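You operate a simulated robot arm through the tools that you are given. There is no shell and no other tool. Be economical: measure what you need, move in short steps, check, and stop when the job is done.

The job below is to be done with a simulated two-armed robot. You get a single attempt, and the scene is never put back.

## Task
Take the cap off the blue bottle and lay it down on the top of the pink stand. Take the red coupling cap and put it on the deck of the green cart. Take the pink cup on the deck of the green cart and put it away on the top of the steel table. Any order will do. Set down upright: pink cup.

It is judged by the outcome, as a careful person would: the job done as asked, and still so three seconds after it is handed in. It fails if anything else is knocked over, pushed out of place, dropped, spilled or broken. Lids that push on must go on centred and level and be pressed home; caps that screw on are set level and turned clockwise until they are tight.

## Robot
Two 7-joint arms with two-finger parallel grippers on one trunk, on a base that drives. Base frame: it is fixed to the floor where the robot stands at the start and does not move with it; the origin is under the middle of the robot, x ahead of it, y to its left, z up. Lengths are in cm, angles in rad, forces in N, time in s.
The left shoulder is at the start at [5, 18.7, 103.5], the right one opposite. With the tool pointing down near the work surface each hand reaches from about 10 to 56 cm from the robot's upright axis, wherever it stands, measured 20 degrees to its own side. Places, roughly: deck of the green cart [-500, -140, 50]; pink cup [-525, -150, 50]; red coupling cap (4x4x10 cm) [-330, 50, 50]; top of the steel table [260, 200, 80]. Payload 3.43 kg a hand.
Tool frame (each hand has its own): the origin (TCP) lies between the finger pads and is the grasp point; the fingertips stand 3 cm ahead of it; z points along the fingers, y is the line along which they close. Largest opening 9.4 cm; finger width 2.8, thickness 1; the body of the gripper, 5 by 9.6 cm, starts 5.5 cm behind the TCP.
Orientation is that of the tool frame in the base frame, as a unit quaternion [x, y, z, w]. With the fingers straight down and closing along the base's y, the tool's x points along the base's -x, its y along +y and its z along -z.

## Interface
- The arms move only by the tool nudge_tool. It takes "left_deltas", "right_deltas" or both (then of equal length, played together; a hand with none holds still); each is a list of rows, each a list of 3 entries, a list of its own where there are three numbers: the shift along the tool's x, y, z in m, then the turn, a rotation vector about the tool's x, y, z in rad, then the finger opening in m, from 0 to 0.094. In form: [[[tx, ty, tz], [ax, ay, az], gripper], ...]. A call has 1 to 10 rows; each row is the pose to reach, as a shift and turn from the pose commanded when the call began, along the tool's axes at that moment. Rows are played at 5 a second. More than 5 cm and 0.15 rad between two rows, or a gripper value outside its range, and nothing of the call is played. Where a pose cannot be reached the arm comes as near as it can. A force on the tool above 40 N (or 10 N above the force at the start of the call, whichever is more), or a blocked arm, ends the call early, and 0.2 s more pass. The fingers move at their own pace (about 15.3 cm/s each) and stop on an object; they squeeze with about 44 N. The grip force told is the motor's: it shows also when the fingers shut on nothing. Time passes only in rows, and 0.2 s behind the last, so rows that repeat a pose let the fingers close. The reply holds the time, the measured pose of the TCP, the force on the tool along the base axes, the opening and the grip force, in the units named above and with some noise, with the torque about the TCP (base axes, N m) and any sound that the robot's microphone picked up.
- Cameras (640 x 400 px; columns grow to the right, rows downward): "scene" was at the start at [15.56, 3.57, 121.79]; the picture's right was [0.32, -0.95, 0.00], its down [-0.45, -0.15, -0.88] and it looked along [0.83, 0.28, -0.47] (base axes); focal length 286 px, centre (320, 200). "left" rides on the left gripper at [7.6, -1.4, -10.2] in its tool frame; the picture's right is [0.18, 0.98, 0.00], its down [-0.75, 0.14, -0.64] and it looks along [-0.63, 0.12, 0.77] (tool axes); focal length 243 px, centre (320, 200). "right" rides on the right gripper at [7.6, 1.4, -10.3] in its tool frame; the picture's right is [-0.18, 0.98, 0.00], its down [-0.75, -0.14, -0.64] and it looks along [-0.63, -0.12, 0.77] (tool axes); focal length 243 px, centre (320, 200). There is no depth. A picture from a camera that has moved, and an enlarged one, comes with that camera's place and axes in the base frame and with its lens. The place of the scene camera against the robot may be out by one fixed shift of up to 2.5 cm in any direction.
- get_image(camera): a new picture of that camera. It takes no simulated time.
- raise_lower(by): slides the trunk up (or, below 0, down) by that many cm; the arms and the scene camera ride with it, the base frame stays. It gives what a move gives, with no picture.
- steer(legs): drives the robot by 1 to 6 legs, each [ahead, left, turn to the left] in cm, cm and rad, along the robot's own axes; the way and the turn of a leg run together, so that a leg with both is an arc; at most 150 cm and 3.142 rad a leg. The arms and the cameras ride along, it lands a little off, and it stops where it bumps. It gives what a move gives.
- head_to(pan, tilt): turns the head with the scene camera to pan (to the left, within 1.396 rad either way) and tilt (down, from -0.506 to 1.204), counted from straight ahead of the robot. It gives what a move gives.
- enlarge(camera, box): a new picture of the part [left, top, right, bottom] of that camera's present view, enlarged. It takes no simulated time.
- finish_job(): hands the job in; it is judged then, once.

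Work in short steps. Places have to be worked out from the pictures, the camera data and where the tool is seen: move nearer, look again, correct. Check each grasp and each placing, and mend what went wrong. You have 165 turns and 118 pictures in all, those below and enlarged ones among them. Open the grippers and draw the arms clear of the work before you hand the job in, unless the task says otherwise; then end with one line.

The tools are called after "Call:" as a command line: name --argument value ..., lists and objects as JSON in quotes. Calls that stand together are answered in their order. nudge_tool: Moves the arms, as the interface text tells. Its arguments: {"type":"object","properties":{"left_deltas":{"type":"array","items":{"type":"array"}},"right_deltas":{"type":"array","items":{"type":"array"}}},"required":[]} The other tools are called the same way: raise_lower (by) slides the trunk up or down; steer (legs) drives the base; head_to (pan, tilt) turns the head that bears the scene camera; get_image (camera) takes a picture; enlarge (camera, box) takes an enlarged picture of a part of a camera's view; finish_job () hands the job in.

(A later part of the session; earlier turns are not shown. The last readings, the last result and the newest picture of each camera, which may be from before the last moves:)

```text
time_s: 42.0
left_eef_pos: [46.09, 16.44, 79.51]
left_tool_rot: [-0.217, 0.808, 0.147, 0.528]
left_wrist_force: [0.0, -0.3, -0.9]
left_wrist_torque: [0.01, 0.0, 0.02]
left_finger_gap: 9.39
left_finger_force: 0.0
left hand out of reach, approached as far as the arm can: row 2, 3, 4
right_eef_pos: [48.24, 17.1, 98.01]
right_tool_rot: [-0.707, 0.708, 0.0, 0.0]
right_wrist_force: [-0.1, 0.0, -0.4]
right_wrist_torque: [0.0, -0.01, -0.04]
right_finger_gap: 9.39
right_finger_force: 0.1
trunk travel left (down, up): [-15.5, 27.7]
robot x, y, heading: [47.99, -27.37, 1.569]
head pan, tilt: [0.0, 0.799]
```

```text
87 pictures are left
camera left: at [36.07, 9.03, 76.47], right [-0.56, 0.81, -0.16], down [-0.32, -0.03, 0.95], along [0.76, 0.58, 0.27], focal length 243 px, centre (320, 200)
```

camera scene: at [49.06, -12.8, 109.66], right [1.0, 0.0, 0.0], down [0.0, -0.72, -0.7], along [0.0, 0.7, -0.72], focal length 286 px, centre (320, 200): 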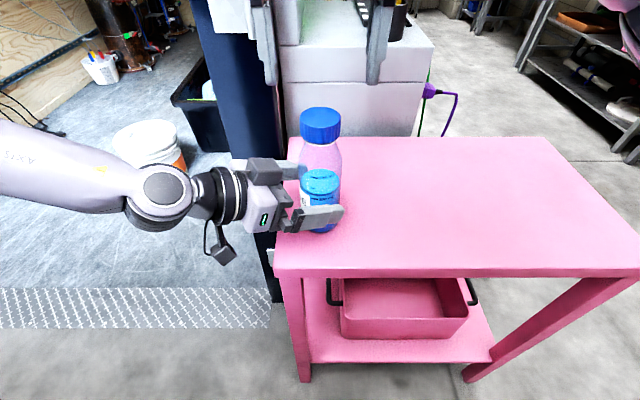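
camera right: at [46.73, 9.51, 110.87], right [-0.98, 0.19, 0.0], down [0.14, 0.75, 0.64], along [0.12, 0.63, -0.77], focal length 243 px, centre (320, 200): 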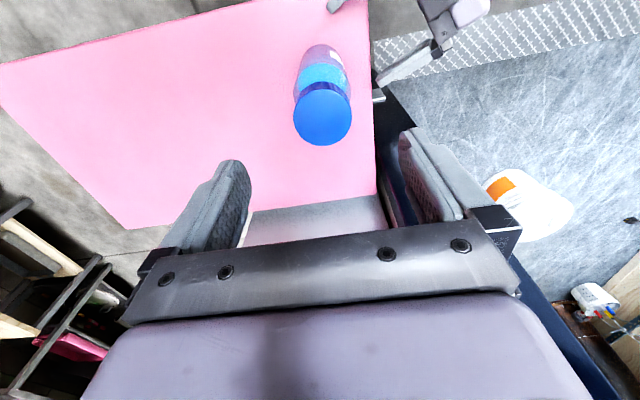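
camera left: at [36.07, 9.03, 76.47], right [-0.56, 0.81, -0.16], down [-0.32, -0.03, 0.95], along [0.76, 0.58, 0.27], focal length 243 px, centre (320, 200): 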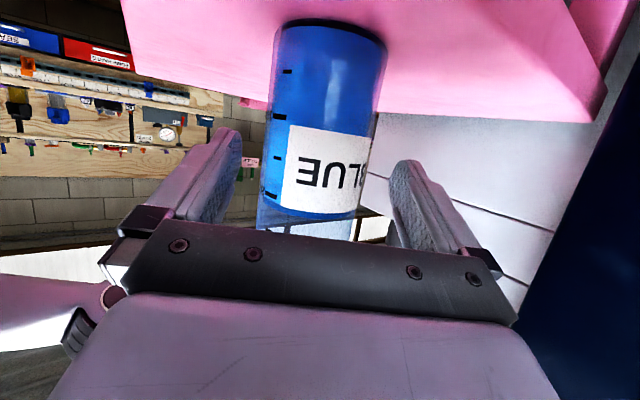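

Still 2 cm short of the axis: one more trunk step and advance.

Call:
raise_lower --by -2.5

Call:
nudge_tool --left_deltas '[[[-0.013, 0.003, 0.005], [0, 0, 0], 0.094], [[-0.02, 0.003, 0.017], [0, 0, 0], 0.094], [[-0.02, 0.003, 0.017], [0, 0, 0], 0.094]]'

Call:
get_image --camera "left"

```text
time_s: 42.7
left_eef_pos: [46.06, 16.53, 77.07]
left_tool_rot: [-0.216, 0.808, 0.147, 0.528]
left_wrist_force: [0.0, 0.8, 0.0]
left_wrist_torque: [-0.01, 0.05, -0.01]
left_finger_gap: 9.4
left_finger_force: 0.1
right_eef_pos: [48.21, 17.21, 95.65]
right_tool_rot: [-0.707, 0.707, -0.001, 0.0]
right_wrist_force: [-0.1, 0.1, -0.5]
right_wrist_torque: [0.03, 0.0, -0.03]
right_finger_gap: 9.38
right_finger_force: 0.2
trunk travel left (down, up): [-13.0, 30.2]
robot x, y, heading: [47.97, -27.41, 1.572]
head pan, tilt: [0.0, 0.799]
```

```text
time_s: 43.5
left_eef_pos: [46.87, 17.62, 78.64]
left_tool_rot: [-0.217, 0.807, 0.147, 0.528]
left_wrist_force: [-0.2, 0.6, -0.1]
left_wrist_torque: [0.02, -0.03, 0.01]
left_finger_gap: 9.39
left_finger_force: 0.0
left hand out of reach, approached as far as the arm can: row 2, 3
right_eef_pos: [48.31, 17.13, 95.53]
right_tool_rot: [0.707, -0.707, 0.0, 0.001]
right_wrist_force: [0.5, -0.2, 0.1]
right_wrist_torque: [0.0, 0.03, -0.01]
right_finger_gap: 9.39
right_finger_force: 0.1
trunk travel left (down, up): [-13.0, 30.2]
robot x, y, heading: [48.19, -27.46, 1.566]
head pan, tilt: [0.0, 0.799]
```

```text
86 pictures are left
camera left: at [36.92, 10.14, 75.77], right [-0.56, 0.81, -0.16], down [-0.32, -0.03, 0.95], along [0.76, 0.58, 0.27], focal length 243 px, centre (320, 200)
```

left: 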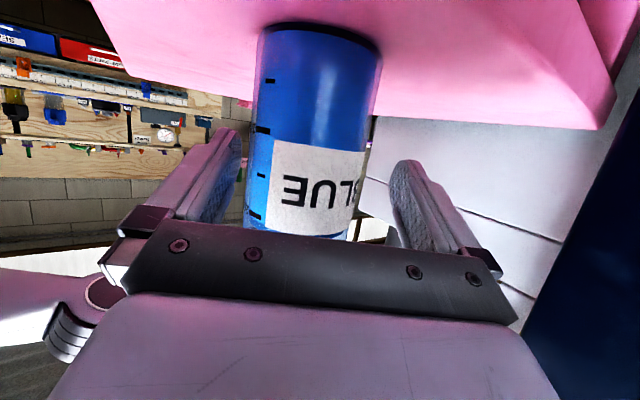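

Call:
nudge_tool --left_deltas '[[[0, -0.009, 0], [0, 0, 0], 0.094], [[0, -0.009, 0], [0, 0, 0], 0.094]]'

Call:
get_image --camera "left"

```text
time_s: 44.1
left_eef_pos: [47.1, 16.76, 78.77]
left_tool_rot: [-0.217, 0.807, 0.147, 0.529]
left_wrist_force: [-0.2, 0.4, -0.7]
left_wrist_torque: [-0.01, 0.0, 0.01]
left_finger_gap: 9.4
left_finger_force: 0.0
right_eef_pos: [48.18, 17.16, 95.7]
right_tool_rot: [-0.706, 0.708, 0.0, 0.0]
right_wrist_force: [-0.5, -0.6, 0.3]
right_wrist_torque: [0.0, 0.01, -0.01]
right_finger_gap: 9.41
right_finger_force: 0.0
trunk travel left (down, up): [-13.0, 30.2]
robot x, y, heading: [48.0, -27.42, 1.573]
head pan, tilt: [0.0, 0.799]
```

```text
85 pictures are left
camera left: at [37.2, 9.31, 75.86], right [-0.56, 0.81, -0.16], down [-0.32, -0.03, 0.95], along [0.76, 0.58, 0.27], focal length 243 px, centre (320, 200)
```

left: 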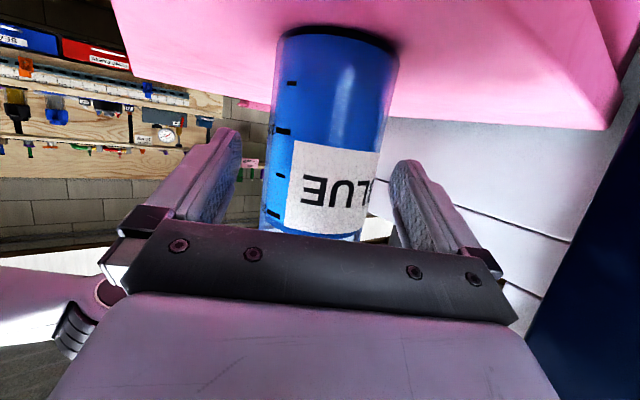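

The bottle centre is at the TCP column, so I close the left hand on the body.

Call:
nudge_tool --left_deltas '[[[0, 0, 0], [0, 0, 0], 0.075], [[0, 0, 0], [0, 0, 0], 0.066], [[0, 0, 0], [0, 0, 0], 0.05], [[0, 0, 0], [0, 0, 0], 0.04]]'

Call:
get_image --camera "right"

```text
time_s: 45.1
left_eef_pos: [47.12, 16.81, 78.84]
left_tool_rot: [-0.218, 0.808, 0.148, 0.528]
left_wrist_force: [0.6, -0.1, 0.2]
left_wrist_torque: [0.01, 0.05, -0.03]
left_finger_gap: 6.33
left_finger_force: 44.6
right_eef_pos: [48.3, 17.11, 95.54]
right_tool_rot: [-0.707, 0.708, 0.001, -0.001]
right_wrist_force: [-0.4, 0.7, 0.3]
right_wrist_torque: [0.0, -0.02, -0.01]
right_finger_gap: 9.4
right_finger_force: 0.1
trunk travel left (down, up): [-13.0, 30.2]
robot x, y, heading: [47.81, -27.29, 1.569]
head pan, tilt: [0.0, 0.799]
```

```text
84 pictures are left
camera right: at [46.73, 9.53, 105.87], right [-0.98, 0.19, 0.0], down [0.14, 0.75, 0.64], along [0.12, 0.63, -0.77], focal length 243 px, centre (320, 200)
```

right: 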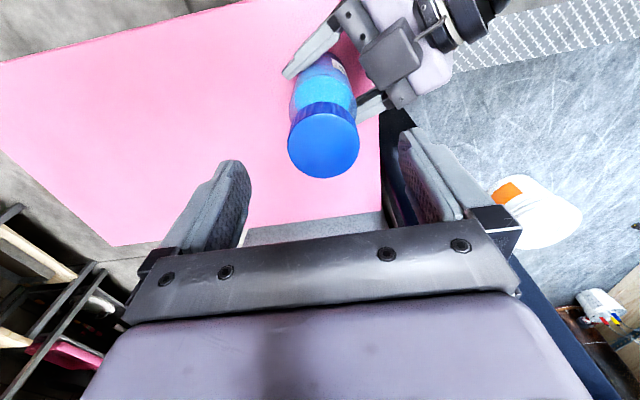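

The bottle is held (6.33 cm, 44 N). I pre-turn the right hand clockwise by 1.2 rad above the cap to allow a long unscrewing stroke.

Call:
nudge_tool --right_deltas '[[[0.0015, 0.003, 0], [0, 0, 0.15], 0.08], [[0.0015, 0.003, 0], [0, 0, 0.3], 0.08], [[0.0015, 0.003, 0], [0, 0, 0.45], 0.08], [[0.0015, 0.003, 0], [0, 0, 0.6], 0.08], [[0.0015, 0.003, 0], [0, 0, 0.75], 0.08], [[0.0015, 0.003, 0], [0, 0, 0.9], 0.08], [[0.0015, 0.003, 0], [0, 0, 1.05], 0.08], [[0.0015, 0.003, 0], [0, 0, 1.2], 0.08]]'

Call:
get_image --camera "right"

```text
time_s: 46.9
left_eef_pos: [47.21, 16.84, 78.94]
left_tool_rot: [-0.218, 0.808, 0.147, 0.528]
left_wrist_force: [1.5, -1.1, -0.3]
left_wrist_torque: [-0.02, 0.0, -0.03]
left_finger_gap: 6.3
left_finger_force: 44.1
right_eef_pos: [47.97, 16.98, 95.56]
right_tool_rot: [-0.182, 0.983, 0.0, 0.0]
right_wrist_force: [0.7, -0.2, -0.9]
right_wrist_torque: [0.01, 0.0, -0.01]
right_finger_gap: 7.99
right_finger_force: 0.0
trunk travel left (down, up): [-13.0, 30.2]
robot x, y, heading: [48.01, -27.52, 1.567]
head pan, tilt: [0.0, 0.799]
```

```text
83 pictures are left
camera right: at [40.23, 15.58, 105.89], right [-0.18, 0.98, 0.0], down [0.75, 0.14, 0.64], along [0.63, 0.12, -0.77], focal length 243 px, centre (320, 200)
```

right: 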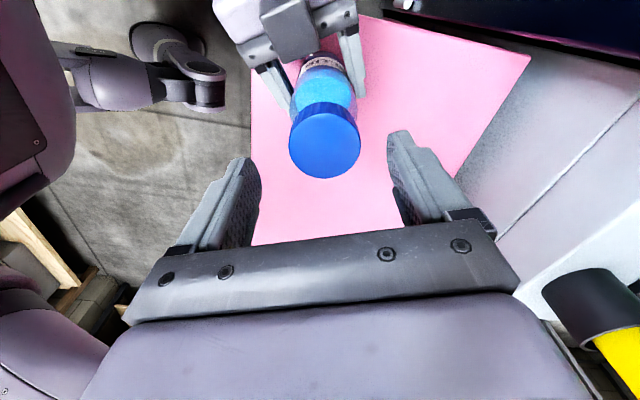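

The cap is still centred under the hand. I descend to cap height.

Call:
nudge_tool --right_deltas '[[[0.0015, 0.0016, 0.02], [0, 0, 0], 0.08], [[0.0015, 0.0016, 0.04], [0, 0, 0], 0.08], [[0.0015, 0.0016, 0.058], [0, 0, 0], 0.08], [[0.0015, 0.0016, 0.058], [0, 0, 0], 0.08]]'

Call:
get_image --camera "right"

Call:
get_image --camera "scene"

```text
time_s: 47.9
left_eef_pos: [47.04, 16.68, 78.75]
left_tool_rot: [-0.217, 0.808, 0.147, 0.528]
left_wrist_force: [0.6, 0.1, 0.4]
left_wrist_torque: [0.04, 0.01, -0.01]
left_finger_gap: 6.28
left_finger_force: 44.3
right_eef_pos: [47.82, 17.05, 89.9]
right_tool_rot: [-0.184, 0.983, 0.0, 0.0]
right_wrist_force: [0.0, 0.4, 0.5]
right_wrist_torque: [0.01, 0.03, 0.0]
right_finger_gap: 8.01
right_finger_force: 0.2
trunk travel left (down, up): [-13.0, 30.2]
robot x, y, heading: [48.23, -27.29, 1.569]
head pan, tilt: [0.0, 0.799]
```

```text
82 pictures are left
camera right: at [40.11, 15.7, 100.09], right [-0.18, 0.98, 0.0], down [0.75, 0.14, 0.64], along [0.63, 0.12, -0.77], focal length 243 px, centre (320, 200)
```

right: 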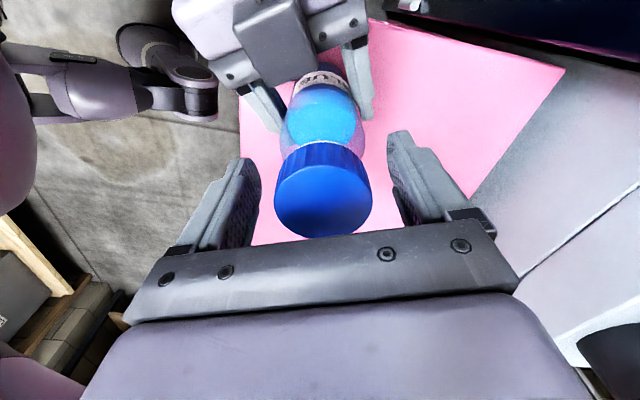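

```text
81 pictures are left
camera scene: at [49.06, -12.8, 107.16], right [1.0, 0.0, 0.0], down [0.0, -0.72, -0.7], along [0.0, 0.7, -0.72], focal length 286 px, centre (320, 200)
```

scene: 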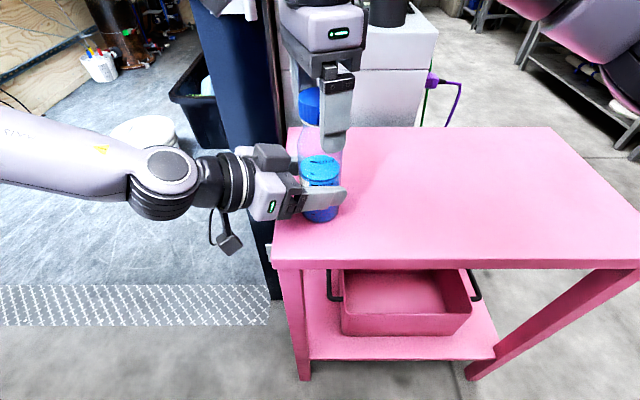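

Aligned. I close on the cap and make a first counter-clockwise turn.

Call:
nudge_tool --right_deltas '[[[0, 0, 0], [0, 0, 0], 0.05], [[0, 0, 0], [0, 0, 0], 0.03], [[0, 0, 0], [0, 0, 0], 0.03], [[0, 0, 0], [0, 0, -0.1], 0.03], [[0, 0, 0], [0, 0, -0.2], 0.03], [[0, 0, 0], [0, 0, -0.3], 0.03], [[0, 0, 0], [0, 0, -0.4], 0.03]]'

Call:
get_image --camera "right"

```text
time_s: 49.5
left_eef_pos: [47.16, 16.86, 78.71]
left_tool_rot: [-0.217, 0.808, 0.146, 0.528]
left_wrist_force: [0.2, -6.5, 1.3]
left_wrist_torque: [0.17, -0.38, 0.0]
left_finger_gap: 6.3
left_finger_force: 43.9
right_eef_pos: [47.77, 17.14, 89.86]
right_tool_rot: [-0.375, 0.927, 0.001, 0.0]
right_wrist_force: [1.3, 4.4, 1.5]
right_wrist_torque: [0.03, 0.08, 0.02]
right_finger_gap: 4.78
right_finger_force: 44.3
trunk travel left (down, up): [-13.0, 30.2]
robot x, y, heading: [47.66, -27.82, 1.57]
head pan, tilt: [0.0, 0.799]
```

```text
80 pictures are left
camera right: at [41.27, 12.79, 100.09], right [-0.55, 0.83, 0.0], down [0.64, 0.42, 0.64], along [0.54, 0.36, -0.77], focal length 243 px, centre (320, 200)
```

right: 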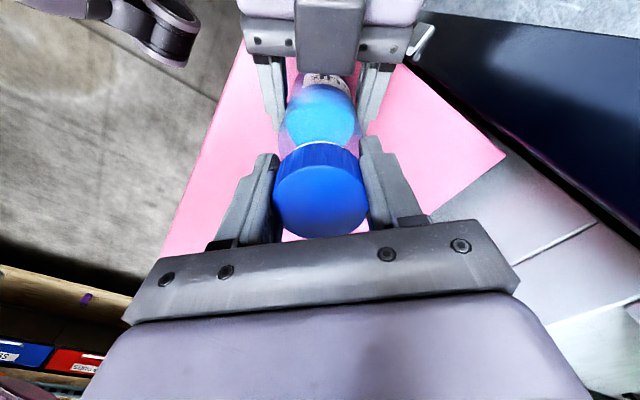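

The cap turns freely with little torque. I continue the stroke with a tiny lift.

Call:
nudge_tool --right_deltas '[[[0, 0, -0.0001], [0, 0, -0.15], 0.03], [[0, 0, -0.0002], [0, 0, -0.3], 0.03], [[0, 0, -0.0003], [0, 0, -0.45], 0.03], [[0, 0, -0.0004], [0, 0, -0.6], 0.03], [[0, 0, -0.0005], [0, 0, -0.75], 0.03], [[0, 0, -0.0006], [0, 0, -0.9], 0.03], [[0, 0, -0.0007], [0, 0, -1.05], 0.03], [[0, 0, -0.0008], [0, 0, -1.2], 0.03], [[0, 0, -0.0009], [0, 0, -1.35], 0.03], [[0, 0, -0.001], [0, 0, -1.5], 0.03]]'

Call:
get_image --camera "right"

```text
time_s: 51.7
left_eef_pos: [47.15, 16.85, 78.81]
left_tool_rot: [-0.218, 0.807, 0.149, 0.528]
left_wrist_force: [-25.0, -4.0, 3.3]
left_wrist_torque: [0.47, -1.33, 0.0]
left_finger_gap: 6.29
left_finger_force: 43.6
right_eef_pos: [48.0, 17.06, 89.91]
right_tool_rot: [0.907, -0.422, 0.002, -0.001]
right_wrist_force: [21.2, 4.4, 3.3]
right_wrist_torque: [0.04, -0.57, -0.09]
right_finger_gap: 4.77
right_finger_force: 44.3
trunk travel left (down, up): [-13.0, 30.2]
robot x, y, heading: [48.03, -27.21, 1.566]
head pan, tilt: [0.0, 0.799]
```

```text
79 pictures are left
camera right: at [51.55, 10.33, 100.24], right [-0.87, -0.49, 0.0], down [-0.38, 0.67, 0.64], along [-0.31, 0.56, -0.77], focal length 243 px, centre (320, 200)
```

right: 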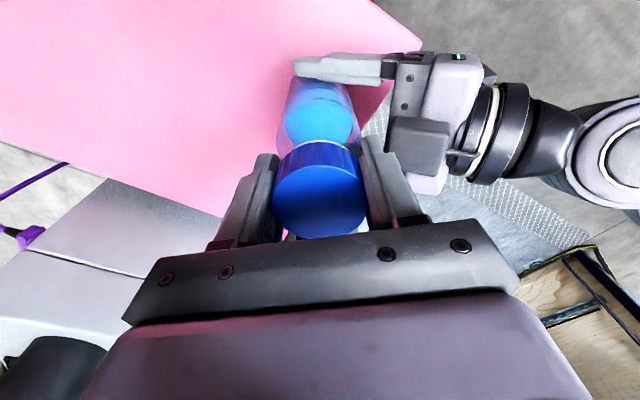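

The side force rose to about 21 N because the grip was slightly off centre. I open, check the centring, then regrip for the next stroke.

Call:
nudge_tool --right_deltas '[[[0, 0, 0], [0, 0, 0], 0.075], [[0, 0, 0], [0, 0, 0], 0.075]]'

Call:
get_image --camera "right"

```text
time_s: 52.3
left_eef_pos: [47.24, 16.6, 78.88]
left_tool_rot: [-0.216, 0.807, 0.146, 0.53]
left_wrist_force: [1.3, -1.7, 3.1]
left_wrist_torque: [-0.18, 0.01, 0.05]
left_finger_gap: 6.3
left_finger_force: 44.0
right_eef_pos: [47.78, 17.01, 89.94]
right_tool_rot: [0.907, -0.421, 0.0, 0.0]
right_wrist_force: [0.4, -0.3, -0.3]
right_wrist_torque: [0.0, -0.03, 0.01]
right_finger_gap: 7.5
right_finger_force: 0.0
trunk travel left (down, up): [-13.0, 30.2]
robot x, y, heading: [48.37, -27.46, 1.572]
head pan, tilt: [0.0, 0.799]
```

```text
78 pictures are left
camera right: at [51.47, 10.26, 100.18], right [-0.87, -0.49, 0.0], down [-0.38, 0.67, 0.64], along [-0.32, 0.56, -0.77], focal length 243 px, centre (320, 200)
```

right: 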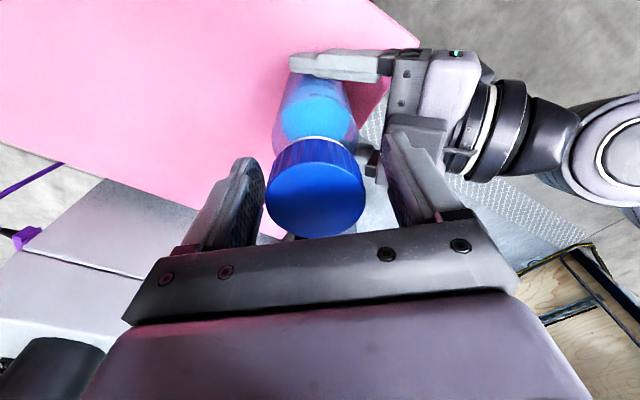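

Well centred within 2 mm. I rotate back clockwise with the fingers open.

Call:
nudge_tool --right_deltas '[[[-0.0015, -0.0013, 0], [0, 0, 0.15], 0.075], [[-0.0015, -0.0013, 0], [0, 0, 0.3], 0.075], [[-0.0015, -0.0013, 0], [0, 0, 0.45], 0.075], [[-0.0015, -0.0013, 0], [0, 0, 0.6], 0.075], [[-0.0015, -0.0013, 0], [0, 0, 0.75], 0.075], [[-0.0015, -0.0013, 0], [0, 0, 0.9], 0.075], [[-0.0015, -0.0013, 0], [0, 0, 1.05], 0.075], [[-0.0015, -0.0013, 0], [0, 0, 1.2], 0.075], [[-0.0015, -0.0013, 0], [0, 0, 1.35], 0.075], [[-0.0015, -0.0013, 0], [0, 0, 1.5], 0.075]]'

Call:
nudge_tool --right_deltas '[[[0, 0, 0], [0, 0, 0.15], 0.075], [[0, 0, 0], [0, 0, 0.3], 0.075], [[0, 0, 0], [0, 0, 0.45], 0.075], [[0, 0, 0], [0, 0, 0.6], 0.075], [[0, 0, 0], [0, 0, 0.7], 0.075], [[0, 0, 0], [0, 0, 0.7], 0.03], [[0, 0, 0], [0, 0, 0.7], 0.03], [[0, 0, 0], [0, 0, 0.7], 0.03]]'

Call:
get_image --camera "right"

```text
time_s: 54.5
left_eef_pos: [47.17, 16.67, 78.89]
left_tool_rot: [-0.217, 0.807, 0.148, 0.529]
left_wrist_force: [2.6, -1.7, 5.4]
left_wrist_torque: [-0.11, 0.04, 0.02]
left_finger_gap: 6.28
left_finger_force: 44.3
right_eef_pos: [47.78, 17.33, 89.88]
right_tool_rot: [-0.374, 0.928, 0.0, 0.0]
right_wrist_force: [-0.4, 0.8, -0.2]
right_wrist_torque: [0.04, 0.0, 0.01]
right_finger_gap: 7.49
right_finger_force: 0.1
trunk travel left (down, up): [-13.0, 30.2]
robot x, y, heading: [47.79, -27.78, 1.567]
head pan, tilt: [0.0, 0.799]
```

```text
time_s: 56.3
left_eef_pos: [47.27, 16.87, 78.89]
left_tool_rot: [-0.218, 0.807, 0.148, 0.528]
left_wrist_force: [2.1, 1.0, 5.8]
left_wrist_torque: [-0.1, 0.06, -0.01]
left_finger_gap: 6.32
left_finger_force: 43.7
right_eef_pos: [47.83, 17.21, 89.99]
right_tool_rot: [-0.035, 0.999, 0.0, 0.0]
right_wrist_force: [0.3, -0.9, -0.6]
right_wrist_torque: [-0.09, -0.03, 0.02]
right_finger_gap: 4.68
right_finger_force: 44.4
trunk travel left (down, up): [-13.0, 30.2]
robot x, y, heading: [48.12, -27.46, 1.568]
head pan, tilt: [0.0, 0.799]
```

```text
77 pictures are left
camera right: at [39.98, 18.14, 100.18], right [0.12, 0.99, 0.0], down [0.76, -0.09, 0.64], along [0.64, -0.07, -0.77], focal length 243 px, centre (320, 200)
```

right: 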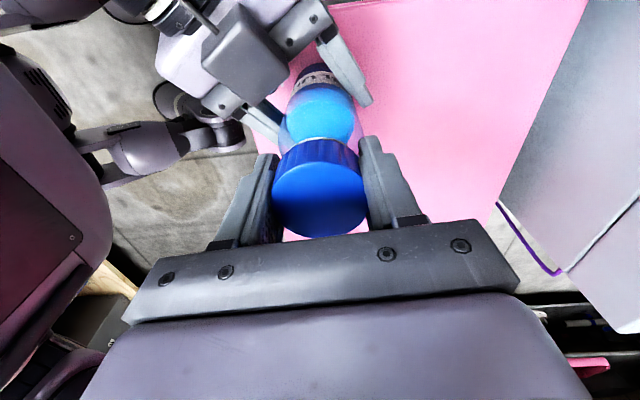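

Gripped (4.68 cm). Second unscrewing stroke.

Call:
nudge_tool --right_deltas '[[[0, 0, -0.0001], [0, 0, -0.15], 0.03], [[0, 0, -0.0002], [0, 0, -0.3], 0.03], [[0, 0, -0.0003], [0, 0, -0.45], 0.03], [[0, 0, -0.0004], [0, 0, -0.6], 0.03], [[0, 0, -0.0005], [0, 0, -0.75], 0.03], [[0, 0, -0.0006], [0, 0, -0.9], 0.03], [[0, 0, -0.0007], [0, 0, -1.05], 0.03], [[0, 0, -0.0008], [0, 0, -1.2], 0.03], [[0, 0, -0.0009], [0, 0, -1.35], 0.03], [[0, 0, -0.001], [0, 0, -1.5], 0.03]]'

Call:
nudge_tool --right_deltas '[[[0, 0, -0.0002], [0, 0, -0.15], 0.03], [[0, 0, -0.0004], [0, 0, -0.3], 0.03], [[0, 0, -0.0006], [0, 0, -0.45], 0.03], [[0, 0, -0.0008], [0, 0, -0.6], 0.03], [[0, 0, -0.001], [0, 0, -0.75], 0.03], [[0, 0, -0.001], [0, 0, -0.75], 0.03]]'

Call:
get_image --camera "right"

```text
time_s: 58.5
left_eef_pos: [47.14, 16.9, 78.84]
left_tool_rot: [-0.219, 0.807, 0.149, 0.528]
left_wrist_force: [-8.3, 6.8, 4.6]
left_wrist_torque: [0.02, 0.08, 0.05]
left_finger_gap: 6.32
left_finger_force: 44.4
right_eef_pos: [47.73, 17.21, 90.06]
right_tool_rot: [-0.707, 0.707, 0.0, 0.001]
right_wrist_force: [7.9, -6.2, -0.2]
right_wrist_torque: [-0.68, -0.88, -0.03]
right_finger_gap: 4.69
right_finger_force: 44.3
trunk travel left (down, up): [-13.0, 30.2]
robot x, y, heading: [48.41, -27.26, 1.565]
head pan, tilt: [0.0, 0.799]
```

```text
time_s: 59.9
left_eef_pos: [47.09, 17.0, 78.75]
left_tool_rot: [-0.218, 0.807, 0.148, 0.528]
left_wrist_force: [-13.1, 8.0, 6.5]
left_wrist_torque: [-0.47, -0.59, 0.04]
left_finger_gap: 6.3
left_finger_force: 43.9
right_eef_pos: [47.82, 17.28, 90.09]
right_tool_rot: [0.917, -0.399, 0.002, -0.001]
right_wrist_force: [13.0, -6.0, -2.5]
right_wrist_torque: [-0.09, -0.59, -0.03]
right_finger_gap: 4.7
right_finger_force: 44.0
trunk travel left (down, up): [-13.0, 30.2]
robot x, y, heading: [47.93, -27.46, 1.569]
head pan, tilt: [0.0, 0.799]
```

```text
76 pictures are left
camera right: at [51.83, 10.76, 100.39], right [-0.84, -0.54, 0.0], down [-0.41, 0.65, 0.64], along [-0.34, 0.54, -0.77], focal length 243 px, centre (320, 200)
```

right: 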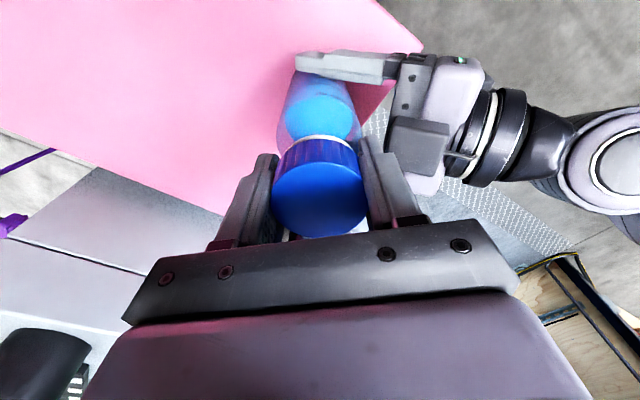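

About 4.15 rad have been turned so far. I test whether it's free with a small 4 mm lift.

Call:
nudge_tool --right_deltas '[[[0, 0, -0.002], [0, 0, 0], 0.03], [[0, 0, -0.004], [0, 0, 0], 0.03]]'

```text
time_s: 60.5
left_eef_pos: [47.36, 16.9, 79.0]
left_tool_rot: [-0.216, 0.806, 0.149, 0.53]
left_wrist_force: [-12.8, 3.1, 19.4]
left_wrist_torque: [-0.52, -0.67, 0.05]
left_finger_gap: 6.31
left_finger_force: 43.7
right_eef_pos: [47.81, 17.34, 90.36]
right_tool_rot: [0.916, -0.401, 0.004, 0.0]
right_wrist_force: [11.6, -2.7, -22.1]
right_wrist_torque: [0.28, -0.9, 0.03]
right_finger_gap: 4.69
right_finger_force: 44.1
trunk travel left (down, up): [-13.0, 30.2]
robot x, y, heading: [47.96, -27.44, 1.571]
head pan, tilt: [0.0, 0.799]
```

Still threaded (22 N pull). I lower back, open, and return for another stroke.

Call:
nudge_tool --right_deltas '[[[0, 0, 0.003], [0, 0, 0], 0.03], [[0, 0, 0.003], [0, 0, 0], 0.075], [[0, 0, 0.003], [0, 0, 0], 0.075], [[0, 0, 0.003], [0, 0, 0.15], 0.075], [[0, 0, 0.003], [0, 0, 0.3], 0.075], [[0, 0, 0.003], [0, 0, 0.45], 0.075], [[0, 0, 0.003], [0, 0, 0.6], 0.075], [[0, 0, 0.003], [0, 0, 0.75], 0.075], [[0, 0, 0.003], [0, 0, 0.9], 0.075]]'

Call:
nudge_tool --right_deltas '[[[0, 0, 0], [0, 0, 0.15], 0.075], [[0, 0, 0], [0, 0, 0.3], 0.075], [[0, 0, 0], [0, 0, 0.45], 0.075], [[0, 0, 0], [0, 0, 0.6], 0.075], [[0, 0, 0], [0, 0, 0.75], 0.075], [[0, 0, 0], [0, 0, 0.9], 0.075], [[0, 0, 0], [0, 0, 1.05], 0.075], [[0, 0, 0], [0, 0, 1.2], 0.075], [[0, 0, 0], [0, 0, 1.35], 0.075]]'

Call:
get_image --camera "right"

```text
time_s: 62.5
left_eef_pos: [47.21, 16.81, 78.76]
left_tool_rot: [-0.217, 0.807, 0.147, 0.528]
left_wrist_force: [0.4, -3.4, 3.5]
left_wrist_torque: [-0.14, 0.07, 0.05]
left_finger_gap: 6.3
left_finger_force: 43.9
right_eef_pos: [47.83, 17.21, 90.31]
right_tool_rot: [-0.65, 0.76, 0.0, 0.0]
right_wrist_force: [0.3, 0.3, -0.7]
right_wrist_torque: [-0.01, -0.02, 0.0]
right_finger_gap: 7.49
right_finger_force: 0.0
trunk travel left (down, up): [-13.0, 30.2]
robot x, y, heading: [48.11, -27.72, 1.572]
head pan, tilt: [0.0, 0.799]
```

```text
time_s: 64.5
left_eef_pos: [47.17, 16.78, 78.79]
left_tool_rot: [-0.218, 0.807, 0.148, 0.528]
left_wrist_force: [-0.1, -0.8, 0.2]
left_wrist_torque: [-0.02, 0.11, 0.0]
left_finger_gap: 6.32
left_finger_force: 44.0
right_eef_pos: [47.76, 17.22, 90.26]
right_tool_rot: [-0.034, 0.999, 0.0, 0.0]
right_wrist_force: [0.0, 0.1, 1.3]
right_wrist_torque: [0.03, 0.0, -0.02]
right_finger_gap: 7.51
right_finger_force: 0.0
trunk travel left (down, up): [-13.0, 30.2]
robot x, y, heading: [47.96, -27.55, 1.571]
head pan, tilt: [0.0, 0.799]
```

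```text
75 pictures are left
camera right: at [39.98, 18.19, 100.48], right [0.12, 0.99, 0.0], down [0.76, -0.09, 0.64], along [0.64, -0.08, -0.77], focal length 243 px, centre (320, 200)
```

right: 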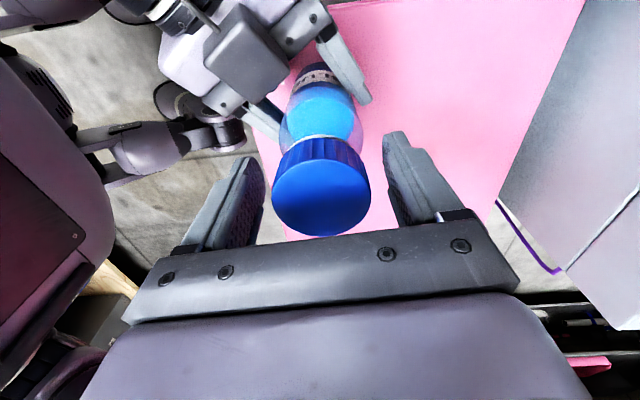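

I grip again and make the third stroke.

Call:
nudge_tool --right_deltas '[[[0, 0, 0], [0, 0, 0], 0.03], [[0, 0, 0], [0, 0, 0], 0.03], [[0, 0, -0.0001], [0, 0, -0.15], 0.03], [[0, 0, -0.0002], [0, 0, -0.3], 0.03], [[0, 0, -0.0003], [0, 0, -0.45], 0.03], [[0, 0, -0.0004], [0, 0, -0.6], 0.03], [[0, 0, -0.0005], [0, 0, -0.75], 0.03], [[0, 0, -0.0006], [0, 0, -0.9], 0.03], [[0, 0, -0.0007], [0, 0, -1.05], 0.03], [[0, 0, -0.0008], [0, 0, -1.2], 0.03]]'

Call:
nudge_tool --right_deltas '[[[0, 0, -0.0001], [0, 0, -0.15], 0.03], [[0, 0, -0.0002], [0, 0, -0.3], 0.03], [[0, 0, -0.0003], [0, 0, -0.45], 0.03], [[0, 0, -0.0004], [0, 0, -0.6], 0.03], [[0, 0, -0.0005], [0, 0, -0.75], 0.03], [[0, 0, -0.0006], [0, 0, -0.9], 0.03], [[0, 0, -0.0007], [0, 0, -1.05], 0.03], [[0, 0, -0.0008], [0, 0, -1.2], 0.03]]'

Call:
nudge_tool --right_deltas '[[[0, 0, -0.002], [0, 0, 0], 0.03], [[0, 0, -0.004], [0, 0, 0], 0.03]]'

Call:
get_image --camera "right"

```text
time_s: 66.7
left_eef_pos: [47.18, 16.88, 78.82]
left_tool_rot: [-0.217, 0.807, 0.147, 0.529]
left_wrist_force: [0.6, 0.4, -1.5]
left_wrist_torque: [-0.04, 0.04, -0.02]
left_finger_gap: 6.29
left_finger_force: 43.8
right_eef_pos: [47.69, 17.27, 90.13]
right_tool_rot: [-0.594, 0.804, 0.0, 0.0]
right_wrist_force: [0.4, -0.9, -0.4]
right_wrist_torque: [-0.02, -0.02, 0.02]
right_finger_gap: 4.71
right_finger_force: 44.3
trunk travel left (down, up): [-13.0, 30.2]
robot x, y, heading: [47.64, -27.33, 1.569]
head pan, tilt: [0.0, 0.799]
```

```text
time_s: 68.5
left_eef_pos: [47.06, 16.9, 78.72]
left_tool_rot: [-0.218, 0.807, 0.148, 0.528]
left_wrist_force: [-2.8, 1.1, -2.5]
left_wrist_torque: [-0.15, -0.13, 0.04]
left_finger_gap: 6.31
left_finger_force: 44.1
right_eef_pos: [47.71, 17.23, 90.4]
right_tool_rot: [0.944, -0.329, 0.0, -0.001]
right_wrist_force: [1.4, -1.2, -0.7]
right_wrist_torque: [0.02, -0.01, -0.03]
right_finger_gap: 4.71
right_finger_force: 44.2
trunk travel left (down, up): [-13.0, 30.2]
robot x, y, heading: [47.82, -27.26, 1.567]
head pan, tilt: [0.0, 0.799]
```

```text
time_s: 69.1
left_eef_pos: [47.2, 16.89, 78.78]
left_tool_rot: [-0.218, 0.808, 0.148, 0.528]
left_wrist_force: [-1.8, 1.3, -1.6]
left_wrist_torque: [-0.18, -0.2, 0.02]
left_finger_gap: 6.28
left_finger_force: 44.2
right_eef_pos: [47.82, 17.32, 90.82]
right_tool_rot: [0.944, -0.33, 0.0, -0.001]
right_wrist_force: [2.1, -1.4, -1.5]
right_wrist_torque: [0.0, -0.02, -0.01]
right_finger_gap: 4.7
right_finger_force: 44.0
trunk travel left (down, up): [-13.0, 30.2]
robot x, y, heading: [48.21, -27.01, 1.571]
head pan, tilt: [0.0, 0.799]
```

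```text
74 pictures are left
camera right: at [52.74, 11.47, 101.02], right [-0.76, -0.65, 0.0], down [-0.5, 0.58, 0.64], along [-0.42, 0.48, -0.77], focal length 243 px, centre (320, 200)
```

right: 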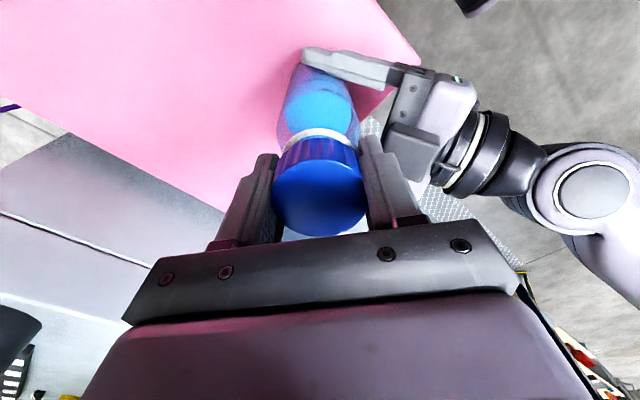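

The cap is free, as the lift met almost no force. I raise it well clear.

Call:
nudge_tool --right_deltas '[[[0, 0, -0.01], [0, 0, 0], 0.03], [[0, 0, -0.03], [0, 0, 0], 0.03], [[0, 0, -0.06], [0, 0, 0], 0.03], [[0, 0, -0.09], [0, 0, 0], 0.03]]'

Call:
get_image --camera "right"

Call:
get_image --camera "scene"

```text
time_s: 70.1
left_eef_pos: [47.13, 16.78, 78.78]
left_tool_rot: [-0.218, 0.807, 0.147, 0.529]
left_wrist_force: [-1.2, -1.0, 0.1]
left_wrist_torque: [-0.11, 0.16, 0.05]
left_finger_gap: 6.3
left_finger_force: 43.8
right_eef_pos: [47.66, 17.23, 99.86]
right_tool_rot: [0.944, -0.33, -0.001, -0.001]
right_wrist_force: [0.2, 0.0, -0.8]
right_wrist_torque: [-0.07, -0.01, -0.04]
right_finger_gap: 4.7
right_finger_force: 44.0
trunk travel left (down, up): [-13.0, 30.2]
robot x, y, heading: [47.92, -27.44, 1.569]
head pan, tilt: [0.0, 0.799]
```

```text
73 pictures are left
camera right: at [52.68, 11.41, 110.09], right [-0.76, -0.66, 0.0], down [-0.5, 0.58, 0.64], along [-0.42, 0.48, -0.77], focal length 243 px, centre (320, 200)
```

right: 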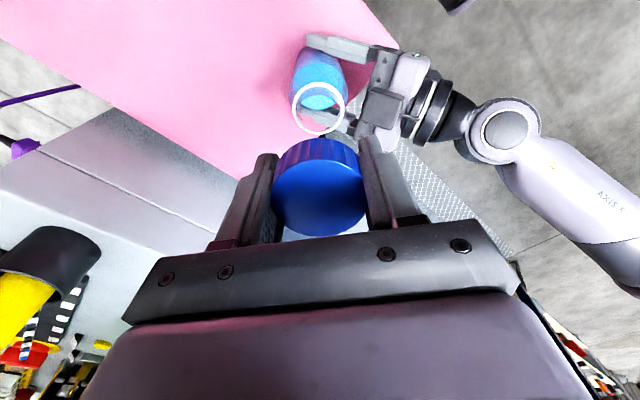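

```text
72 pictures are left
camera scene: at [49.06, -12.8, 107.15], right [1.0, 0.0, 0.0], down [0.0, -0.72, -0.7], along [0.0, 0.7, -0.72], focal length 286 px, centre (320, 200)
```

scene: 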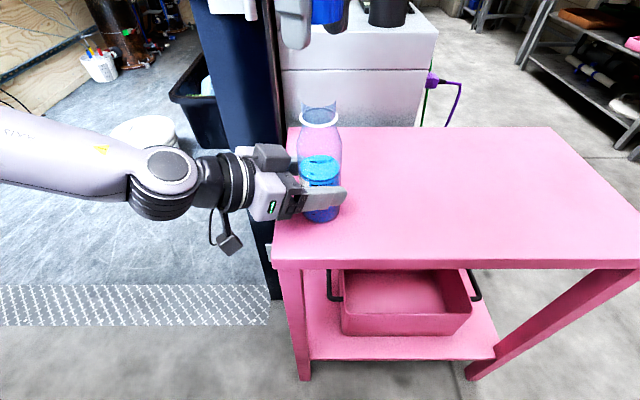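

The cap is off and the open bottle stands steady in the left hand. I carry the cap to the free area at about (65, 18), turning the wrist back to neutral.

Call:
nudge_tool --right_deltas '[[[0.0217, -0.019, 0], [0, 0, 0.145], 0.03], [[0.0433, -0.038, 0], [0, 0, 0.29], 0.03], [[0.065, -0.057, 0], [0, 0, 0.435], 0.03], [[0.0867, -0.076, 0], [0, 0, 0.58], 0.03], [[0.1083, -0.095, 0], [0, 0, 0.725], 0.03], [[0.13, -0.114, 0], [0, 0, 0.87], 0.03], [[0.13, -0.114, 0], [0, 0, 0.87], 0.03]]'

```text
time_s: 71.7
left_eef_pos: [47.18, 16.81, 78.82]
left_tool_rot: [-0.218, 0.807, 0.148, 0.529]
left_wrist_force: [-0.2, 0.0, -2.3]
left_wrist_torque: [0.02, 0.09, 0.0]
left_finger_gap: 6.27
left_finger_force: 44.3
right_eef_pos: [65.12, 18.28, 99.85]
right_tool_rot: [0.717, -0.698, 0.0, 0.0]
right_wrist_force: [0.7, -0.4, -0.9]
right_wrist_torque: [-0.03, -0.01, -0.02]
right_finger_gap: 4.71
right_finger_force: 43.7
trunk travel left (down, up): [-13.0, 30.2]
robot x, y, heading: [48.16, -27.48, 1.572]
head pan, tilt: [0.0, 0.799]
```

Lower toward the stand top (z about 72.2): first to TCP z about 77.

Call:
nudge_tool --right_deltas '[[[0, 0, 0.04], [0, 0, 0], 0.03], [[0, 0, 0.08], [0, 0, 0], 0.03], [[0, 0, 0.12], [0, 0, 0], 0.03], [[0, 0, 0.16], [0, 0, 0], 0.03], [[0, 0, 0.2], [0, 0, 0], 0.03], [[0, 0, 0.228], [0, 0, 0], 0.03]]'

Call:
get_image --camera "scene"

Call:
get_image --camera "right"

```text
time_s: 73.1
left_eef_pos: [47.18, 16.81, 78.78]
left_tool_rot: [-0.218, 0.807, 0.147, 0.528]
left_wrist_force: [-0.5, 0.5, -1.1]
left_wrist_torque: [0.02, 0.03, -0.01]
left_finger_gap: 6.31
left_finger_force: 44.1
right_eef_pos: [65.06, 18.19, 77.01]
right_tool_rot: [0.717, -0.697, 0.0, 0.0]
right_wrist_force: [0.2, 0.2, 0.3]
right_wrist_torque: [-0.01, -0.05, -0.03]
right_finger_gap: 4.71
right_finger_force: 44.6
trunk travel left (down, up): [-13.0, 30.2]
robot x, y, heading: [47.95, -27.45, 1.569]
head pan, tilt: [0.0, 0.799]
```

```text
71 pictures are left
camera scene: at [49.06, -12.78, 107.16], right [1.0, 0.0, 0.0], down [0.0, -0.72, -0.7], along [0.0, 0.7, -0.72], focal length 286 px, centre (320, 200)
```

scene: 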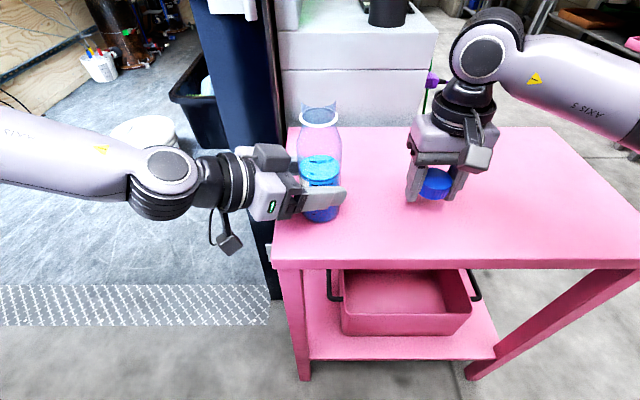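

```text
70 pictures are left
camera right: at [63.68, 10.5, 87.17], right [-0.99, 0.16, 0.0], down [0.12, 0.76, 0.64], along [0.1, 0.63, -0.77], focal length 243 px, centre (320, 200)
```

right: 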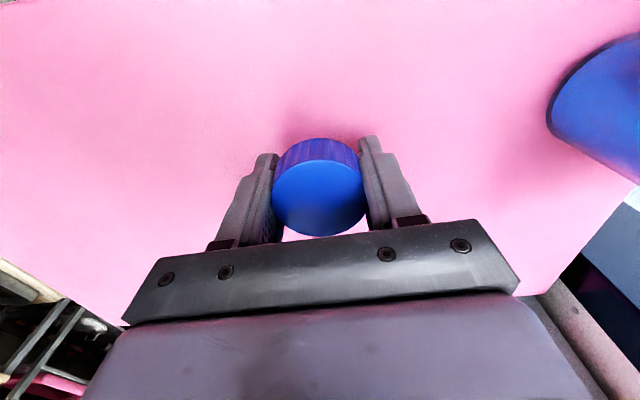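

Lower gently, 2 cm in small rows, until contact stops it.

Call:
nudge_tool --right_deltas '[[[0, 0, 0.005], [0, 0, 0], 0.03], [[0, 0, 0.01], [0, 0, 0], 0.03], [[0, 0, 0.013], [0, 0, 0], 0.03], [[0, 0, 0.016], [0, 0, 0], 0.03], [[0, 0, 0.018], [0, 0, 0], 0.03]]'

```text
time_s: 74.3
left_eef_pos: [47.16, 16.71, 78.73]
left_tool_rot: [-0.217, 0.808, 0.147, 0.528]
left_wrist_force: [-0.7, 0.0, -2.0]
left_wrist_torque: [0.01, 0.02, 0.0]
left_finger_gap: 6.3
left_finger_force: 43.7
right_eef_pos: [64.99, 18.18, 75.09]
right_tool_rot: [0.717, -0.697, 0.0, 0.001]
right_wrist_force: [0.3, 0.0, 0.1]
right_wrist_torque: [-0.02, -0.01, -0.02]
right_finger_gap: 4.69
right_finger_force: 45.0
trunk travel left (down, up): [-13.0, 30.2]
robot x, y, heading: [47.76, -27.53, 1.571]
head pan, tilt: [0.0, 0.799]
```

Call:
nudge_tool --right_deltas '[[[0, 0, 0.003], [0, 0, 0], 0.03], [[0, 0, 0.006], [0, 0, 0], 0.03], [[0, 0, 0.009], [0, 0, 0], 0.03]]'

```text
time_s: 75.1
left_eef_pos: [47.08, 16.83, 78.78]
left_tool_rot: [-0.217, 0.808, 0.147, 0.528]
left_wrist_force: [-0.4, -0.6, -3.8]
left_wrist_torque: [-0.05, 0.02, -0.04]
left_finger_gap: 6.31
left_finger_force: 44.0
right_eef_pos: [64.94, 18.11, 75.03]
right_tool_rot: [0.717, -0.697, -0.004, -0.004]
right_wrist_force: [0.4, -9.7, 15.7]
right_wrist_torque: [-0.49, -0.46, -0.36]
right_finger_gap: 4.74
right_finger_force: 44.0
trunk travel left (down, up): [-13.0, 30.2]
robot x, y, heading: [47.85, -27.36, 1.572]
head pan, tilt: [0.0, 0.799]
stopped in row 3 (right hand): the force on the tool passed its limit (the readings are from after the stop); the commanded pose is now the measured one
```

Contact at TCP z = 75.0. I back off 1 mm and open to release the cap.

Call:
nudge_tool --right_deltas '[[[0, 0, -0.0005], [0, 0, 0], 0.045], [[0, 0, -0.001], [0, 0, 0], 0.055], [[0, 0, -0.001], [0, 0, 0], 0.075], [[0, 0, -0.001], [0, 0, 0], 0.075]]'

Call:
nudge_tool --right_deltas '[[[0, 0, -0.03], [0, 0, 0], 0.075], [[0, 0, -0.07], [0, 0, 0], 0.075], [[0, 0, -0.11], [0, 0, 0], 0.075], [[0, 0, -0.15], [0, 0, 0], 0.075]]'

Call:
get_image --camera "scene"

```text
time_s: 76.1
left_eef_pos: [47.06, 16.8, 78.82]
left_tool_rot: [-0.217, 0.807, 0.147, 0.529]
left_wrist_force: [-0.6, -0.2, -3.8]
left_wrist_torque: [-0.02, 0.0, -0.02]
left_finger_gap: 6.33
left_finger_force: 43.8
right_eef_pos: [64.9, 18.23, 74.96]
right_tool_rot: [0.717, -0.697, -0.006, -0.004]
right_wrist_force: [-7.3, 5.7, 17.8]
right_wrist_torque: [-0.09, -0.48, 0.19]
right_finger_gap: 7.07
right_finger_force: 0.1
trunk travel left (down, up): [-13.0, 30.2]
robot x, y, heading: [47.49, -27.01, 1.569]
head pan, tilt: [0.0, 0.799]
```

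```text
time_s: 77.1
left_eef_pos: [47.22, 16.89, 78.87]
left_tool_rot: [-0.218, 0.808, 0.147, 0.528]
left_wrist_force: [-1.8, -1.9, 2.2]
left_wrist_torque: [-0.07, 0.23, 0.0]
left_finger_gap: 6.29
left_finger_force: 43.6
right_eef_pos: [65.1, 17.98, 89.9]
right_tool_rot: [0.717, -0.697, -0.004, -0.002]
right_wrist_force: [0.5, 0.7, -0.4]
right_wrist_torque: [0.0, 0.0, 0.03]
right_finger_gap: 7.52
right_finger_force: 0.1
trunk travel left (down, up): [-13.0, 30.2]
robot x, y, heading: [48.18, -27.3, 1.57]
head pan, tilt: [0.0, 0.799]
```

```text
69 pictures are left
camera scene: at [49.06, -12.82, 107.16], right [1.0, 0.0, 0.0], down [0.0, -0.72, -0.7], along [0.0, 0.7, -0.72], focal length 286 px, centre (320, 200)
```

scene: 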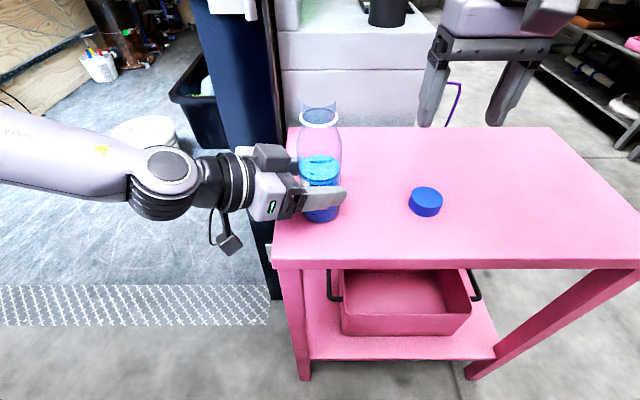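

The cap lies on the stand. Next I open the left hand gently off the bottle.

Call:
nudge_tool --left_deltas '[[[0, 0, 0], [0, 0, 0], 0.064], [[0, 0, 0], [0, 0, 0], 0.068], [[0, 0, 0], [0, 0, 0], 0.08], [[0, 0, 0], [0, 0, 0], 0.094], [[0, 0, 0], [0, 0, 0], 0.094]]'

Call:
get_image --camera "left"

```text
time_s: 78.3
left_eef_pos: [47.03, 16.89, 78.83]
left_tool_rot: [-0.217, 0.807, 0.147, 0.528]
left_wrist_force: [-0.8, 0.3, 1.0]
left_wrist_torque: [-0.03, -0.04, 0.01]
left_finger_gap: 9.38
left_finger_force: 0.1
right_eef_pos: [65.02, 18.19, 89.87]
right_tool_rot: [0.716, -0.698, -0.004, -0.003]
right_wrist_force: [-0.3, -0.5, 0.4]
right_wrist_torque: [0.0, 0.03, 0.02]
right_finger_gap: 7.53
right_finger_force: 0.0
trunk travel left (down, up): [-13.0, 30.2]
robot x, y, heading: [48.1, -27.28, 1.572]
head pan, tilt: [0.0, 0.799]
```

```text
68 pictures are left
camera left: at [37.21, 9.3, 75.84], right [-0.56, 0.81, -0.16], down [-0.32, -0.03, 0.95], along [0.76, 0.58, 0.27], focal length 243 px, centre (320, 200)
```

left: 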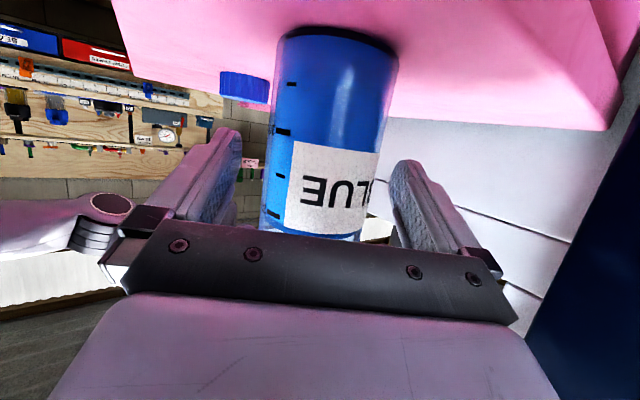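

The bottle stands free. I withdraw the left hand straight back.

Call:
nudge_tool --left_deltas '[[[0.0117, 0, -0.0276], [0, 0, 0], 0.094], [[0.0233, 0, -0.0553], [0, 0, 0], 0.094], [[0.035, 0, -0.0829], [0, 0, 0], 0.094], [[0.0467, 0, -0.1105], [0, 0, 0], 0.094], [[0.0584, 0, -0.1382], [0, 0, 0], 0.094]]'

Call:
raise_lower --by 30

Call:
get_image --camera "scene"

```text
time_s: 79.5
left_eef_pos: [34.34, 9.29, 78.94]
left_tool_rot: [-0.217, 0.807, 0.147, 0.529]
left_wrist_force: [0.0, -0.2, -0.6]
left_wrist_torque: [0.01, 0.01, -0.01]
left_finger_gap: 9.4
left_finger_force: 0.0
right_eef_pos: [65.01, 18.0, 89.93]
right_tool_rot: [0.717, -0.697, -0.004, -0.002]
right_wrist_force: [-1.0, 0.5, -0.4]
right_wrist_torque: [0.0, 0.03, 0.02]
right_finger_gap: 7.48
right_finger_force: 0.0
trunk travel left (down, up): [-13.0, 30.2]
robot x, y, heading: [47.86, -27.44, 1.569]
head pan, tilt: [0.0, 0.799]
```

```text
time_s: 82.5
left_eef_pos: [34.21, 9.31, 108.72]
left_tool_rot: [-0.217, 0.808, 0.147, 0.528]
left_wrist_force: [0.2, -0.6, 0.4]
left_wrist_torque: [-0.01, 0.02, 0.0]
left_finger_gap: 9.4
left_finger_force: 0.0
right_eef_pos: [65.05, 18.04, 119.92]
right_tool_rot: [0.717, -0.697, -0.004, -0.003]
right_wrist_force: [-0.1, -0.2, 0.6]
right_wrist_torque: [-0.02, -0.01, 0.01]
right_finger_gap: 7.52
right_finger_force: 0.0
trunk travel left (down, up): [-43.0, 0.2]
robot x, y, heading: [48.05, -27.41, 1.573]
head pan, tilt: [0.0, 0.799]
```

```text
67 pictures are left
camera scene: at [49.07, -12.8, 137.15], right [1.0, 0.0, 0.0], down [0.0, -0.72, -0.7], along [0.0, 0.7, -0.72], focal length 286 px, centre (320, 200)
```

scene: 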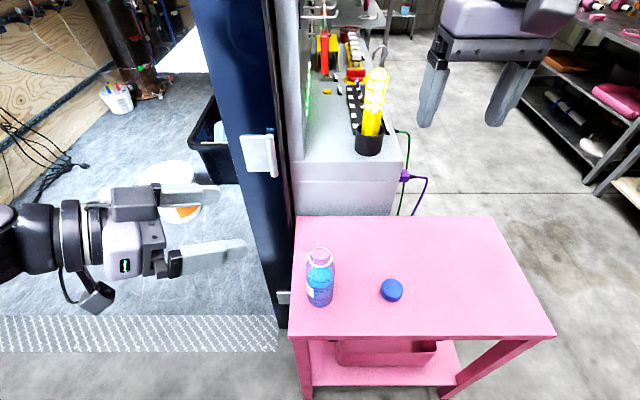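

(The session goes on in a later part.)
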